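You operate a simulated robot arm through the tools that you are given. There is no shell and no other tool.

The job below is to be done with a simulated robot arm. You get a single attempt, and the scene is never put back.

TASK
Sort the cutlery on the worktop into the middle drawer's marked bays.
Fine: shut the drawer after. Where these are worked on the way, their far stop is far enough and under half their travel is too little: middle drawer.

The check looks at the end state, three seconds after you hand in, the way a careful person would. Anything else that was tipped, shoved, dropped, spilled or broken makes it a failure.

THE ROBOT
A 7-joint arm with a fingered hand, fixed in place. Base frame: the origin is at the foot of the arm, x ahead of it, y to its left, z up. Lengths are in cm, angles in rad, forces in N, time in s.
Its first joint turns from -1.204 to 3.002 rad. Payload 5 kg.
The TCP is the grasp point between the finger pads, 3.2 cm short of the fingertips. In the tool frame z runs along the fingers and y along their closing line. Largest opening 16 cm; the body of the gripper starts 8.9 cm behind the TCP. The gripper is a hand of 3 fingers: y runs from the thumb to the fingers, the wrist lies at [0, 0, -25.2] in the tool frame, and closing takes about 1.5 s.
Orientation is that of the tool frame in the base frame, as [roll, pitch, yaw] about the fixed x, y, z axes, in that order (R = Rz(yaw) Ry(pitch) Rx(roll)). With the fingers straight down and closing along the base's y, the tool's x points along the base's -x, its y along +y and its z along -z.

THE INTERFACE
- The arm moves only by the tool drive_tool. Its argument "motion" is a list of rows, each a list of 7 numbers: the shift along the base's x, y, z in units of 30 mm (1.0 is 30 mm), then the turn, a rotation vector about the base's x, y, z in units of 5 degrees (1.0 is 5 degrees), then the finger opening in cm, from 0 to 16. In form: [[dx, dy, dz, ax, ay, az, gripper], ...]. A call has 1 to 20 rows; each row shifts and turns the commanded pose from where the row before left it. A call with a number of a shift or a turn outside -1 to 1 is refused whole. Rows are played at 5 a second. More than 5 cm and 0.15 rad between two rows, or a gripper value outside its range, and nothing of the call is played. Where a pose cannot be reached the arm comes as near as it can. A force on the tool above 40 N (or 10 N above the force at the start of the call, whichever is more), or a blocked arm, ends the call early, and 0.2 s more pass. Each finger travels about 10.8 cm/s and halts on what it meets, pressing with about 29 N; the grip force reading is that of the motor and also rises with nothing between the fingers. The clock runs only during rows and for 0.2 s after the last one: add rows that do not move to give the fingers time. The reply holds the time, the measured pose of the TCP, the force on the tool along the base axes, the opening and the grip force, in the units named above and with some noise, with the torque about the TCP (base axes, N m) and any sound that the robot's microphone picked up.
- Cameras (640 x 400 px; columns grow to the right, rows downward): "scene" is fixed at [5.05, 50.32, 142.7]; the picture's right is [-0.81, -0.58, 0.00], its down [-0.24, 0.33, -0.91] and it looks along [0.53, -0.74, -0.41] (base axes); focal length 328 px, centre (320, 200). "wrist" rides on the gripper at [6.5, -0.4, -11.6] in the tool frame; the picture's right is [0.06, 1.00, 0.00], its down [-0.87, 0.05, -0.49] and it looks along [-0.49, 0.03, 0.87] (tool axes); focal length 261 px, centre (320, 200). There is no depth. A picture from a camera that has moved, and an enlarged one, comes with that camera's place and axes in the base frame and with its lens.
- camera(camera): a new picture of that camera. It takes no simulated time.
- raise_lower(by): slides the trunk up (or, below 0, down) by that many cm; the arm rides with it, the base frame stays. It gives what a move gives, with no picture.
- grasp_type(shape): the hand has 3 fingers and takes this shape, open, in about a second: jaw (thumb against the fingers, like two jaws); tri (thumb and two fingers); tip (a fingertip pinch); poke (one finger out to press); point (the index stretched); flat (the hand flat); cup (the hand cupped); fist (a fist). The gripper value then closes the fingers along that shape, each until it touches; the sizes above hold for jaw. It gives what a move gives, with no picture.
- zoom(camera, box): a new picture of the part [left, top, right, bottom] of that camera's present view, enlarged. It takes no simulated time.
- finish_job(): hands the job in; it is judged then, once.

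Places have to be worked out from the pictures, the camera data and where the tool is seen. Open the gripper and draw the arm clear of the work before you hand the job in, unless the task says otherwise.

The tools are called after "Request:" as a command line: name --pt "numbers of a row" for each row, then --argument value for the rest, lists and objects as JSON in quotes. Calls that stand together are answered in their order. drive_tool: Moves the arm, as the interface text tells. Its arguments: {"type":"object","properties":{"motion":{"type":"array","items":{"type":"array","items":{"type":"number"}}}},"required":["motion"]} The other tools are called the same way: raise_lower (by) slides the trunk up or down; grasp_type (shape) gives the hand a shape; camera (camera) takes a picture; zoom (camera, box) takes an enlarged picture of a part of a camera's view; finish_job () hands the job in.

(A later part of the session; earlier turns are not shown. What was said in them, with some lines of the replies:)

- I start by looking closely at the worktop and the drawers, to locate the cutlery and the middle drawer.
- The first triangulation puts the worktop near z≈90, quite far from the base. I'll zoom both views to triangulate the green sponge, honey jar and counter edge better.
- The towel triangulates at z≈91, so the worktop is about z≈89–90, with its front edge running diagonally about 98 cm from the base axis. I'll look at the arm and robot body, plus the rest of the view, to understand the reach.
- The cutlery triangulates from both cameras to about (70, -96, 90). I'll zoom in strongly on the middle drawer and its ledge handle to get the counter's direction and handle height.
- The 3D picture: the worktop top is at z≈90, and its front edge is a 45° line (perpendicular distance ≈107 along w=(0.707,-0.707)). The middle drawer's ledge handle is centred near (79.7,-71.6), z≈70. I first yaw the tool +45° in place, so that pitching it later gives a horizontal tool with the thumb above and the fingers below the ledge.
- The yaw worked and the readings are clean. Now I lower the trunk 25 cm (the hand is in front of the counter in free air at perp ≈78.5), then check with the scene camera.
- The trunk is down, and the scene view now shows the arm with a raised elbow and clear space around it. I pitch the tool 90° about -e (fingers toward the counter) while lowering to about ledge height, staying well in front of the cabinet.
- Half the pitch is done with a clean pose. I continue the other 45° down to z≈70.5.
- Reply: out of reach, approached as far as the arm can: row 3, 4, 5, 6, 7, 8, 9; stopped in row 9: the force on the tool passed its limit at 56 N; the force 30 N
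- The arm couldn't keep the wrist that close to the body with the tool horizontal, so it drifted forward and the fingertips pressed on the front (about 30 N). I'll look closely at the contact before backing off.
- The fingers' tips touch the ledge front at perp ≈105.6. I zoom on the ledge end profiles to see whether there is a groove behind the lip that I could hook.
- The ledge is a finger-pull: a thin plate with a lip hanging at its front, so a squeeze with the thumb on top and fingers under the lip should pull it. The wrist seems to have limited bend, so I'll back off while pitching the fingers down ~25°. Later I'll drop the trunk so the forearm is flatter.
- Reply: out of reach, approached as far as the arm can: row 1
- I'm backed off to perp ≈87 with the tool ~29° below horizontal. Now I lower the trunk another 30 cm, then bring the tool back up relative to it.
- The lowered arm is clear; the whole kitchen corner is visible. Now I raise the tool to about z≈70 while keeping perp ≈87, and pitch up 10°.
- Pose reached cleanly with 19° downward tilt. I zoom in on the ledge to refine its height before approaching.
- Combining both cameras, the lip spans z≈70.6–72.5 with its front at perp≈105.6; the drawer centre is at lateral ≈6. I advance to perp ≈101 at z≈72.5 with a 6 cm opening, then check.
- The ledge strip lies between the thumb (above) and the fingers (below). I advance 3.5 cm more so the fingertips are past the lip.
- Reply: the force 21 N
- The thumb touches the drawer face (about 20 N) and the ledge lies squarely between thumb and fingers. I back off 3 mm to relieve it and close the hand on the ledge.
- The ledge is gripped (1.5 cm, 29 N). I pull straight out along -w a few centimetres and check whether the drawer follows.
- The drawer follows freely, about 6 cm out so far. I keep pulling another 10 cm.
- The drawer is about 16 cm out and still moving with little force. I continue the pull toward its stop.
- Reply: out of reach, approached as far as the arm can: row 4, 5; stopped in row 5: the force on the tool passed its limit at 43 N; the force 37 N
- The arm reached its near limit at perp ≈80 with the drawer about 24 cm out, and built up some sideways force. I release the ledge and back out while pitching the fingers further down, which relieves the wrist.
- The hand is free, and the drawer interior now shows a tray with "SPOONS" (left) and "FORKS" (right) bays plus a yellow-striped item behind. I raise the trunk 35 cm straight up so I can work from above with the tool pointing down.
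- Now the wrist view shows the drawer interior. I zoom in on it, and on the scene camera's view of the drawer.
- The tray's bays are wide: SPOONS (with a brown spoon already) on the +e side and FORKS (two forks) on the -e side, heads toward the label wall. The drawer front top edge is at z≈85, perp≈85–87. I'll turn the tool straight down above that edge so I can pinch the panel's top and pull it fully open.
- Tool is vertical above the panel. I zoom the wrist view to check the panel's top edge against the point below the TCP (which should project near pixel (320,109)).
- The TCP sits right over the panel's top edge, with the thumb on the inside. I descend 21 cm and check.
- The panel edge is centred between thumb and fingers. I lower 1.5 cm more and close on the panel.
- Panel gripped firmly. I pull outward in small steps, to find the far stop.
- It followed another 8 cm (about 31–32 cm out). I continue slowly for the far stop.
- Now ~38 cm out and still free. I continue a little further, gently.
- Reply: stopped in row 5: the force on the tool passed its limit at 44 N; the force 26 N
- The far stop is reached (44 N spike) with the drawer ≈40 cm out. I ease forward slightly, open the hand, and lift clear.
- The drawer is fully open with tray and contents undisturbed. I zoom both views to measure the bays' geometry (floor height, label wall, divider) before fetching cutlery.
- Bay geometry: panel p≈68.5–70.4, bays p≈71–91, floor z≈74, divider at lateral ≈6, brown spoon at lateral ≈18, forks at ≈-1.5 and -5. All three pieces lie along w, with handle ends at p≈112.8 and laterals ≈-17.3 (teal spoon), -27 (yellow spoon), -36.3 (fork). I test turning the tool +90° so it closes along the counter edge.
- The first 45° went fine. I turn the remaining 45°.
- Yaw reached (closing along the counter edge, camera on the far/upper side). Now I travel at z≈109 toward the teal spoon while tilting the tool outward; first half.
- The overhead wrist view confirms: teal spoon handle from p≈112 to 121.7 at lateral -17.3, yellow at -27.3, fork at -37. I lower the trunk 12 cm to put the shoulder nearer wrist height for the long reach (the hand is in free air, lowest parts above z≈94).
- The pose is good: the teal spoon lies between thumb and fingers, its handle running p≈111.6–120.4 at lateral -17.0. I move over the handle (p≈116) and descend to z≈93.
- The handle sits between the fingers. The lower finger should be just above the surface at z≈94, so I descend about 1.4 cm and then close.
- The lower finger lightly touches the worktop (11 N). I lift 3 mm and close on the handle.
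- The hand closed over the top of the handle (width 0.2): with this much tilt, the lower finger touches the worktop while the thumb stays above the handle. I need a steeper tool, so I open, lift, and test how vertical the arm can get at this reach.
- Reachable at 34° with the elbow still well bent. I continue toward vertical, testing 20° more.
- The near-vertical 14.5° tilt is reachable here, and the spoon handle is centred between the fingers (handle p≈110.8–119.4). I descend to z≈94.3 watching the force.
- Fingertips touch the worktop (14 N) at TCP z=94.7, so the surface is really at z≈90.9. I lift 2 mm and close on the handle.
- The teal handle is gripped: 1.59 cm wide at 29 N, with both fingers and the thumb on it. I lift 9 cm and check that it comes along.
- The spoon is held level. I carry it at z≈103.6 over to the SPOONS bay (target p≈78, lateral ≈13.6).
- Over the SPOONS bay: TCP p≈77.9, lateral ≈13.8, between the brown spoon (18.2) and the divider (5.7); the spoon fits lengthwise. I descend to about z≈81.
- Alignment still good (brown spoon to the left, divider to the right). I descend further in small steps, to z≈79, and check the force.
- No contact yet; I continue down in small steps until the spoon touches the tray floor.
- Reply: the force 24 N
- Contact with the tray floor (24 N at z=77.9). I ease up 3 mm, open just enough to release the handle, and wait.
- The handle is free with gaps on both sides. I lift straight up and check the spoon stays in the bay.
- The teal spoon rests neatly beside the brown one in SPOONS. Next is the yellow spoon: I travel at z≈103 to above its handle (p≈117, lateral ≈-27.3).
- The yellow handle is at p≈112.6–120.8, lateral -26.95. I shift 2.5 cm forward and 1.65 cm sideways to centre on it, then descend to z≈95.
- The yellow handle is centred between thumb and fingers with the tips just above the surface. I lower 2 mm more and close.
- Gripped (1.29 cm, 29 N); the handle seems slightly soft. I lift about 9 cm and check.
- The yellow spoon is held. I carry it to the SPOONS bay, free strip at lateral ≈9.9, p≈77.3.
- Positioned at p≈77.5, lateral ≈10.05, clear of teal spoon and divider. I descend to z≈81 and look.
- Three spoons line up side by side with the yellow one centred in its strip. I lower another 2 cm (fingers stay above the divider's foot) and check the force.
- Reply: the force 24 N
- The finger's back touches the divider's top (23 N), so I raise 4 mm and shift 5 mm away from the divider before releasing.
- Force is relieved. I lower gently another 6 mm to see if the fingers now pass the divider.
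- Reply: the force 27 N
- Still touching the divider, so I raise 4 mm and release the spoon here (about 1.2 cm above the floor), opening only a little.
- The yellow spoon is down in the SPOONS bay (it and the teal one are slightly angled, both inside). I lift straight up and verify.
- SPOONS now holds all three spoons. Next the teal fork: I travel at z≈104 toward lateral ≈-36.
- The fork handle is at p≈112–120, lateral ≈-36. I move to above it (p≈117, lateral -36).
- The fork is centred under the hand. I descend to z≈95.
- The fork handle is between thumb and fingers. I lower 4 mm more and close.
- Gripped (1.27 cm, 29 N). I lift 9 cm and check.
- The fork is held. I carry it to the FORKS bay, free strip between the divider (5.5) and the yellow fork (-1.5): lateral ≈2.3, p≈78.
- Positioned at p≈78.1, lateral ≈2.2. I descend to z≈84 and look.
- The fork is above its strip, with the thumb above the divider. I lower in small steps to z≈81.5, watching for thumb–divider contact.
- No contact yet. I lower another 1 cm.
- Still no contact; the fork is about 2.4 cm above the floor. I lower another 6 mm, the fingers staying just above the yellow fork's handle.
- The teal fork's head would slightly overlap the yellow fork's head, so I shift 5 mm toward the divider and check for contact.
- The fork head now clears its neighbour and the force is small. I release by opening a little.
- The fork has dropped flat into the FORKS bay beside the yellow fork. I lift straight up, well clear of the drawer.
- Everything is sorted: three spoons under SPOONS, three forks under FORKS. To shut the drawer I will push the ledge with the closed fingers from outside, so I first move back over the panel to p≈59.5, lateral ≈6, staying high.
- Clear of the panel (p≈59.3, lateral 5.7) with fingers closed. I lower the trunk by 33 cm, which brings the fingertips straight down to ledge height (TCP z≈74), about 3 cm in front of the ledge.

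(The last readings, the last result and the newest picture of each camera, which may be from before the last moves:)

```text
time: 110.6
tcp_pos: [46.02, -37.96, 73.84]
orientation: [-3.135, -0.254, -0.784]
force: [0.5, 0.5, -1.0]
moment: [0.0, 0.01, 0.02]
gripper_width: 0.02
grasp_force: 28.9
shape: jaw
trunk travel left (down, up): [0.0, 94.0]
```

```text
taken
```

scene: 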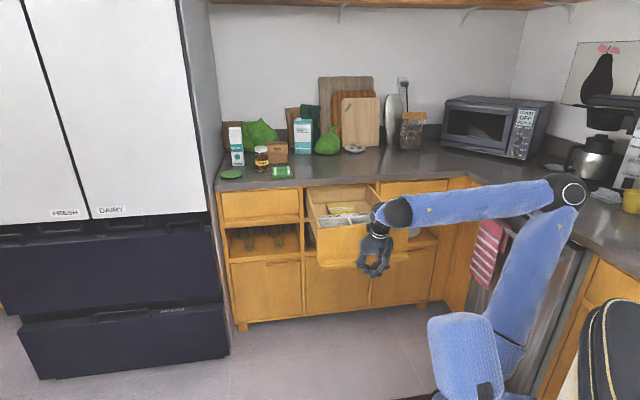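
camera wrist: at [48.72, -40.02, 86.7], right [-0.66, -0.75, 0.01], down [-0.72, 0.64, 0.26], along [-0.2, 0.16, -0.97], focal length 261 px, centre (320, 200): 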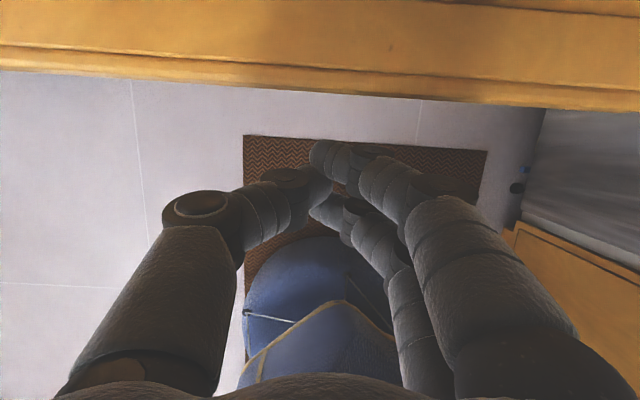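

The fingers are just in front of the ledge at its height. I push forward along w: first 7.5 cm, then check that the drawer follows.

Request:
drive_tool --pt "0.3 -0.3 0 0 0 0 0" --pt "0.3 -0.3 0 0 0 0 0" --pt "0.35 -0.35 0 0 0 0 0" --pt "0.35 -0.35 0 0 0 0 0" --pt "0.4 -0.4 0 0 0 0 0"

Request:
camera --camera "wrist"

Request:
zoom --camera "scene" --box '[290, 160, 430, 290]'

```text
time: 111.8
tcp_pos: [51.19, -43.16, 73.74]
orientation: [-3.135, -0.256, -0.785]
force: [-0.3, 0.8, -0.6]
moment: [-0.02, 0.01, 0.02]
gripper_width: 0.01
grasp_force: 29.2
shape: jaw
trunk travel left (down, up): [0.0, 94.0]
```

```text
taken
camera wrist: at [53.81, -45.15, 86.68], right [-0.66, -0.75, 0.01], down [-0.72, 0.64, 0.26], along [-0.2, 0.16, -0.97], focal length 261 px, centre (320, 200)
```

wrist: 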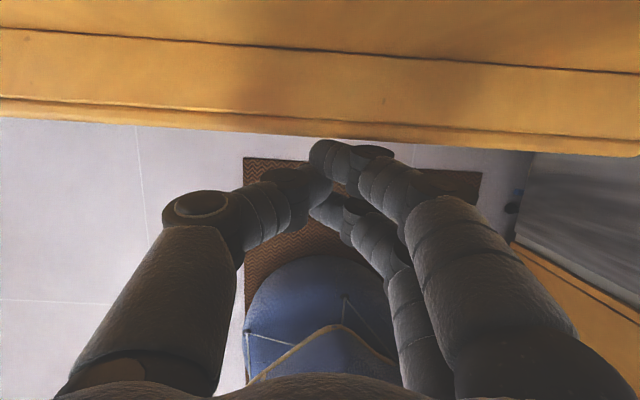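

```text
3.08 times, centred on (360, 225) of scene
camera zoom: at [5.05, 50.32, 142.7], right [-0.81, -0.58, 0.0], down [-0.24, 0.33, -0.91], along [0.53, -0.74, -0.41], focal length 1009 px, centre (197, 123)
```

zoom: 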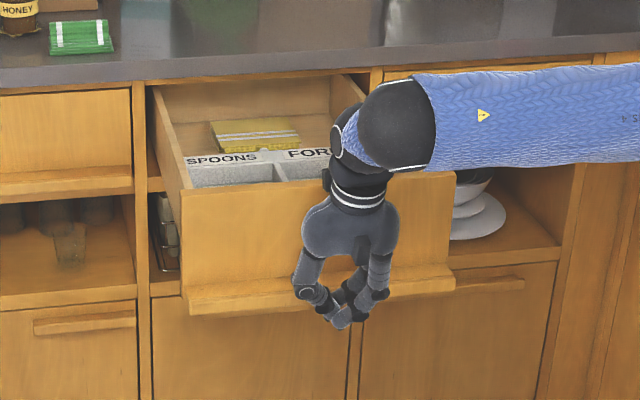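

The drawer is following: its panel moved in about 4–5 cm with almost no force. I continue pushing, 16 cm more.

Request:
drive_tool --pt "0.45 -0.45 0 0 0 0 0" --pt "0.47 -0.47 0 0 0 0 0" --pt "0.47 -0.47 0 0 0 0 0" --pt "0.47 -0.47 0 0 0 0 0" --pt "0.47 -0.47 0 0 0 0 0" --pt "0.47 -0.47 0 0 0 0 0" --pt "0.47 -0.47 0 0 0 0 0" --pt "0.47 -0.47 0 0 0 0 0"

Request:
camera --camera "wrist"

Request:
zoom --camera "scene" --box '[290, 160, 430, 290]'

```text
time: 113.6
tcp_pos: [62.42, -54.29, 73.93]
orientation: [-3.136, -0.256, -0.783]
force: [-0.1, -0.3, 0.2]
moment: [0.0, 0.01, 0.0]
gripper_width: 0.02
grasp_force: 28.7
shape: jaw
trunk travel left (down, up): [0.0, 94.0]
```

```text
taken
camera wrist: at [65.03, -56.38, 86.74], right [-0.66, -0.75, 0.01], down [-0.72, 0.64, 0.26], along [-0.2, 0.16, -0.97], focal length 261 px, centre (320, 200)
```

wrist: 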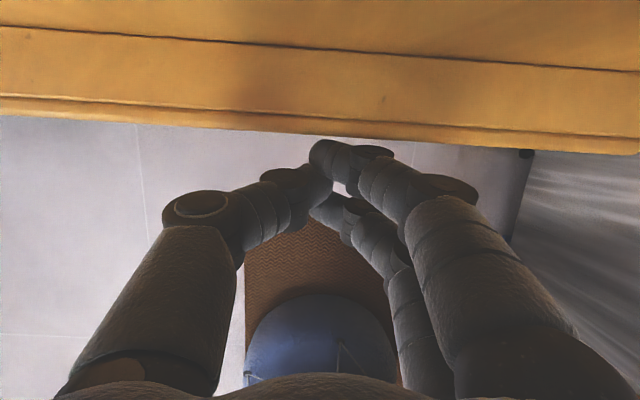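

```text
3.08 times, centred on (360, 225) of scene
camera zoom: at [5.05, 50.32, 142.7], right [-0.81, -0.58, 0.0], down [-0.24, 0.33, -0.91], along [0.53, -0.74, -0.41], focal length 1009 px, centre (197, 123)
```

zoom: 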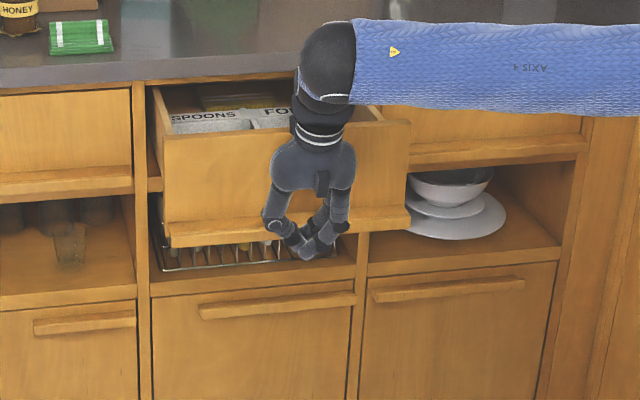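

The drawer keeps sliding in (TCP p≈82.5). I continue 12 cm, tilting the tool 15° more so the hand stays clear of the worktop edge.

Request:
drive_tool --pt "0.47 -0.47 0 -0.707 -0.707 0 0" --pt "0.47 -0.47 0 -0.707 -0.707 0 0" --pt "0.47 -0.47 0 -0.707 -0.707 0 0" --pt "0.47 -0.47 0 0 0 0 0" --pt "0.47 -0.47 0 0 0 0 0" --pt "0.47 -0.47 0 0 0 0 0"

Request:
camera --camera "wrist"

Request:
zoom --camera "scene" --box '[290, 160, 430, 290]'

```text
time: 115.0
tcp_pos: [70.89, -62.86, 73.84]
orientation: [-3.136, -0.516, -0.783]
force: [0.0, 0.1, 0.3]
moment: [0.03, -0.01, -0.03]
gripper_width: 0.0
grasp_force: 28.9
shape: jaw
trunk travel left (down, up): [0.0, 94.0]
```

```text
taken
camera wrist: at [71.07, -62.42, 87.08], right [-0.66, -0.75, 0.02], down [-0.75, 0.66, 0.0], along [-0.01, -0.02, -1.0], focal length 261 px, centre (320, 200)
```

wrist: 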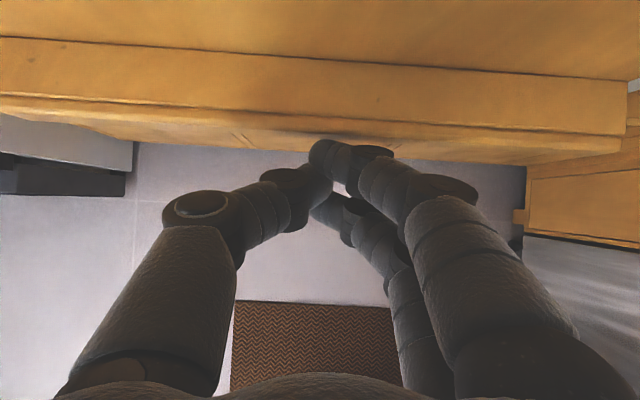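

```text
3.08 times, centred on (360, 225) of scene
camera zoom: at [5.05, 50.32, 142.7], right [-0.81, -0.58, 0.0], down [-0.24, 0.33, -0.91], along [0.53, -0.74, -0.41], focal length 1009 px, centre (197, 123)
```

zoom: 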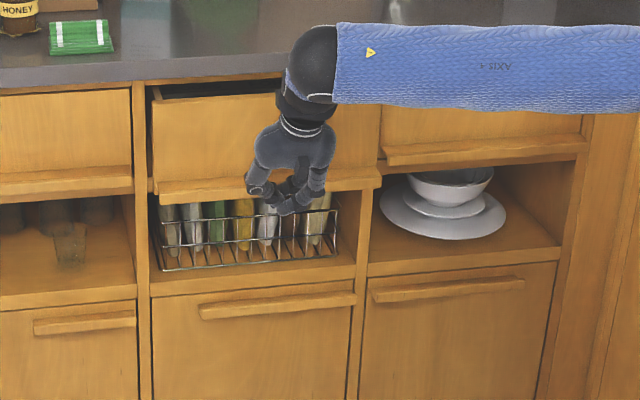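

Nearly shut (about 7 cm to go). I push on with smaller steps, watching the force for the closed stop.

Request:
drive_tool --pt "0.35 -0.35 0 0 0 0 0" --pt "0.35 -0.35 0 0 0 0 0" --pt "0.3 -0.3 0 0 0 0 0" --pt "0.25 -0.25 0 0 0 0 0"

Request:
camera --camera "wrist"

Request:
zoom --camera "scene" --box '[290, 160, 430, 290]'

```text
time: 116.0
tcp_pos: [74.58, -66.48, 73.68]
orientation: [-3.135, -0.516, -0.784]
force: [0.3, -0.2, 0.0]
moment: [0.02, 0.03, 0.0]
gripper_width: 0.0
grasp_force: 28.8
shape: jaw
trunk travel left (down, up): [0.0, 94.0]
```

```text
taken
camera wrist: at [74.85, -66.12, 87.08], right [-0.66, -0.75, 0.02], down [-0.75, 0.66, 0.0], along [-0.02, -0.02, -1.0], focal length 261 px, centre (320, 200)
```

wrist: 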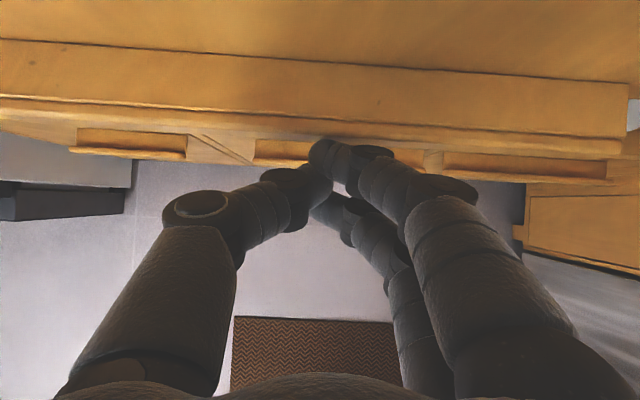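

```text
3.08 times, centred on (360, 225) of scene
camera zoom: at [5.05, 50.32, 142.7], right [-0.81, -0.58, 0.0], down [-0.24, 0.33, -0.91], along [0.53, -0.74, -0.41], focal length 1009 px, centre (197, 123)
```

zoom: 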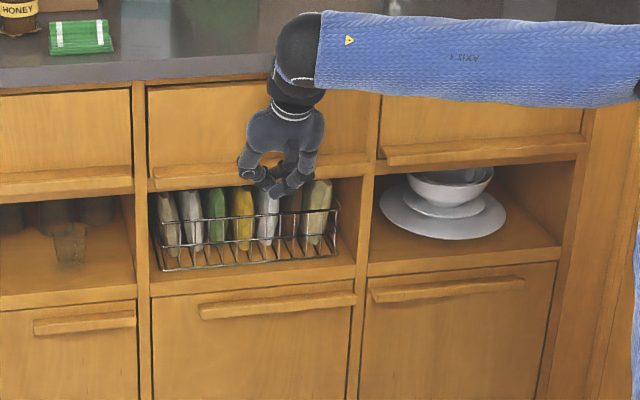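

Almost flush; comparing with the starting picture there are perhaps 1.5–2 cm left. I push in 6 mm steps until the stop is felt.

Request:
drive_tool --pt "0.14 -0.14 0 0 0 0 0" --pt "0.14 -0.14 0 0 0 0 0" --pt "0.14 -0.14 0 0 0 0 0"

Request:
zoom --camera "scene" --box '[290, 170, 386, 230]'

```text
time: 116.8
tcp_pos: [75.77, -67.7, 73.76]
orientation: [-3.137, -0.512, -0.784]
force: [-17.0, 14.3, -3.7]
moment: [0.35, 0.46, -0.08]
gripper_width: 0.0
grasp_force: 28.9
shape: jaw
trunk travel left (down, up): [0.0, 94.0]
```

```text
6.67 times, centred on (338, 200) of scene
camera zoom: at [5.05, 50.32, 142.7], right [-0.81, -0.58, 0.0], down [-0.24, 0.33, -0.91], along [0.53, -0.74, -0.41], focal length 2186 px, centre (200, 200)
```

zoom: 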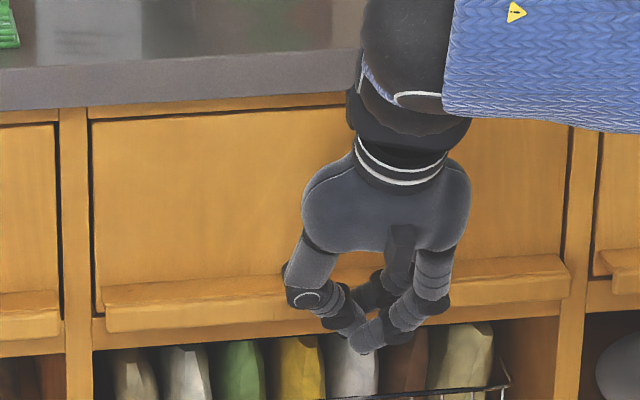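

The ledge is back at exactly its original picture position and the stop is felt (22 N), so the drawer is shut. I draw the hand straight back about 24 cm and open it.

Request:
drive_tool --pt "-0.3 0.3 0 0 0 0 0" --pt "-0.6 0.6 0 0 0 0 0" --pt "-0.7 0.7 0 0 0 0 0" --pt "-0.7 0.7 0 0 0 0 0" --pt "-0.7 0.7 0 0 0 0 0" --pt "-0.7 0.7 0 0 0 0 3" --pt "-0.7 0.7 0 0 0 0 6" --pt "-0.7 0.7 0 0 0 0 8" --pt "-0.5 0.5 0 0 0 0 8"

Request:
camera --camera "scene"

Request:
zoom --camera "scene" --box '[210, 100, 480, 270]'

```text
time: 118.8
tcp_pos: [59.0, -51.01, 73.78]
orientation: [-3.136, -0.515, -0.786]
force: [-0.4, 0.0, 0.6]
moment: [0.0, 0.03, -0.03]
gripper_width: 7.89
grasp_force: 0.1
shape: jaw
trunk travel left (down, up): [0.0, 94.0]
```

```text
taken
```

scene: 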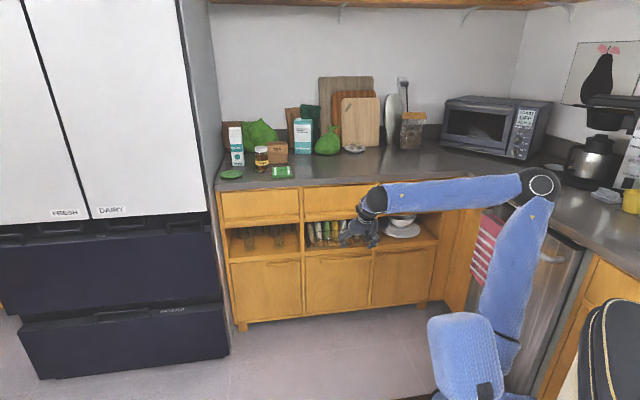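

```text
2.35 times, centred on (345, 185) of scene
camera zoom: at [5.05, 50.32, 142.7], right [-0.81, -0.58, 0.0], down [-0.24, 0.33, -0.91], along [0.53, -0.74, -0.41], focal length 772 px, centre (261, 235)
```

zoom: 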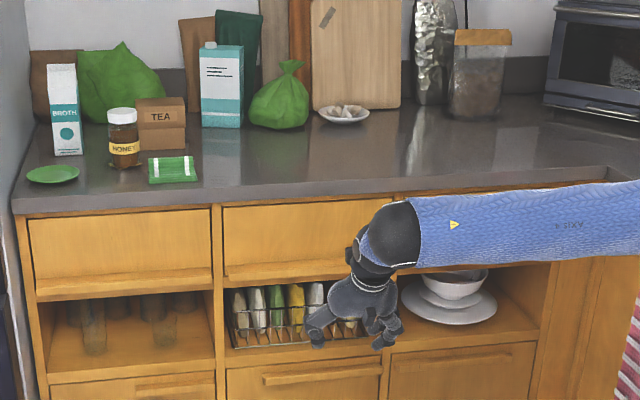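

The worktop is clear of cutlery and everything else looks untouched. I raise the trunk 38 cm (hand in free air at p≈78) to get the arm out of the way and verify the closed drawer.

Request:
raise_lower --by 38

Request:
camera --camera "scene"

Request:
zoom --camera "scene" --box '[290, 170, 386, 230]'

Request:
camera --camera "wrist"

```text
time: 122.4
tcp_pos: [59.0, -51.02, 111.82]
orientation: [-3.135, -0.515, -0.784]
force: [0.5, 0.3, -0.3]
moment: [0.01, 0.0, -0.01]
gripper_width: 7.96
grasp_force: 0.0
shape: jaw
trunk travel left (down, up): [-38.0, 56.0]
```

```text
taken
```

scene: 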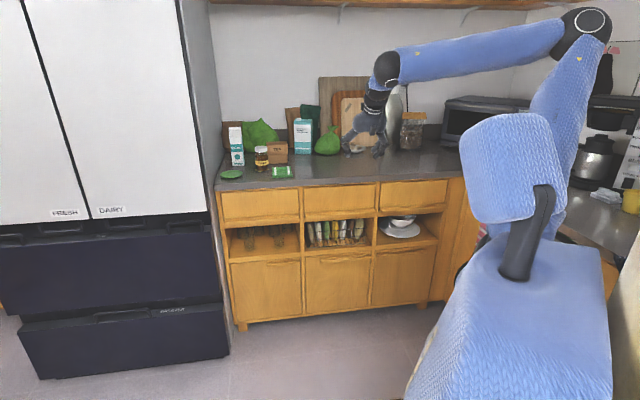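

```text
6.67 times, centred on (338, 200) of scene
camera zoom: at [5.05, 50.32, 142.7], right [-0.81, -0.58, 0.0], down [-0.24, 0.33, -0.91], along [0.53, -0.74, -0.41], focal length 2186 px, centre (200, 200)
```

zoom: 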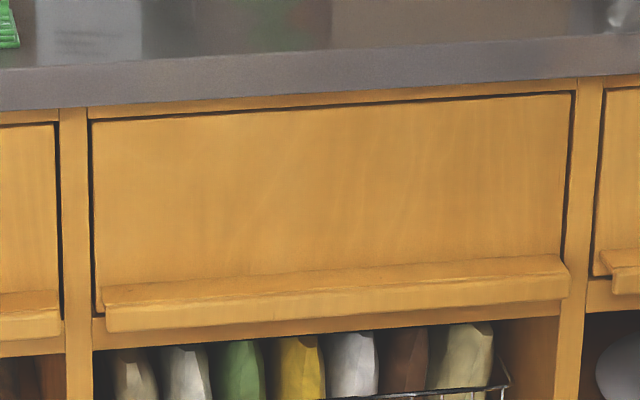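

```text
taken
camera wrist: at [59.27, -50.67, 125.07], right [-0.66, -0.75, 0.02], down [-0.75, 0.66, 0.0], along [-0.02, -0.02, -1.0], focal length 261 px, centre (320, 200)
```

wrist: 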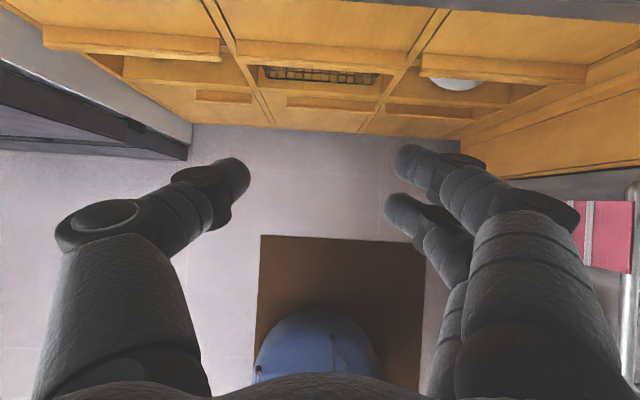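

The middle drawer looks exactly as at the start, fully shut. The spoons and the fork were sorted into their labelled bays, the worktop items are in place, and the hand is open and clear, so I hand the job in.

Request:
finish_job

```text
The job is handed in.
```

The cutlery is sorted into the middle drawer, the drawer is shut, and the job is handed in. I don't have the result of the check.

- **Sorting:** the teal and yellow spoons are in the SPOONS bay and the teal fork is in the FORKS bay, beside the pieces already there. They landed flat inside the bays. The teal and yellow spoons lie slightly at an angle. I released the yellow spoon and the fork about 1–2 cm above the tray floor because the fingers met the divider.
- **Drawer:** I pulled it to its far stop, about 40 cm out, before placing anything. Closed again, it matches its starting picture.
- **Contact along the way:** the fingers pressed the drawer front once (56 N) when the arm ran out of reach during the first approach. They also touched the worktop and the bay divider lightly. In the last pictures nothing else on the worktop or shelves had moved or tipped.

The hand is open and raised clear of the counter.
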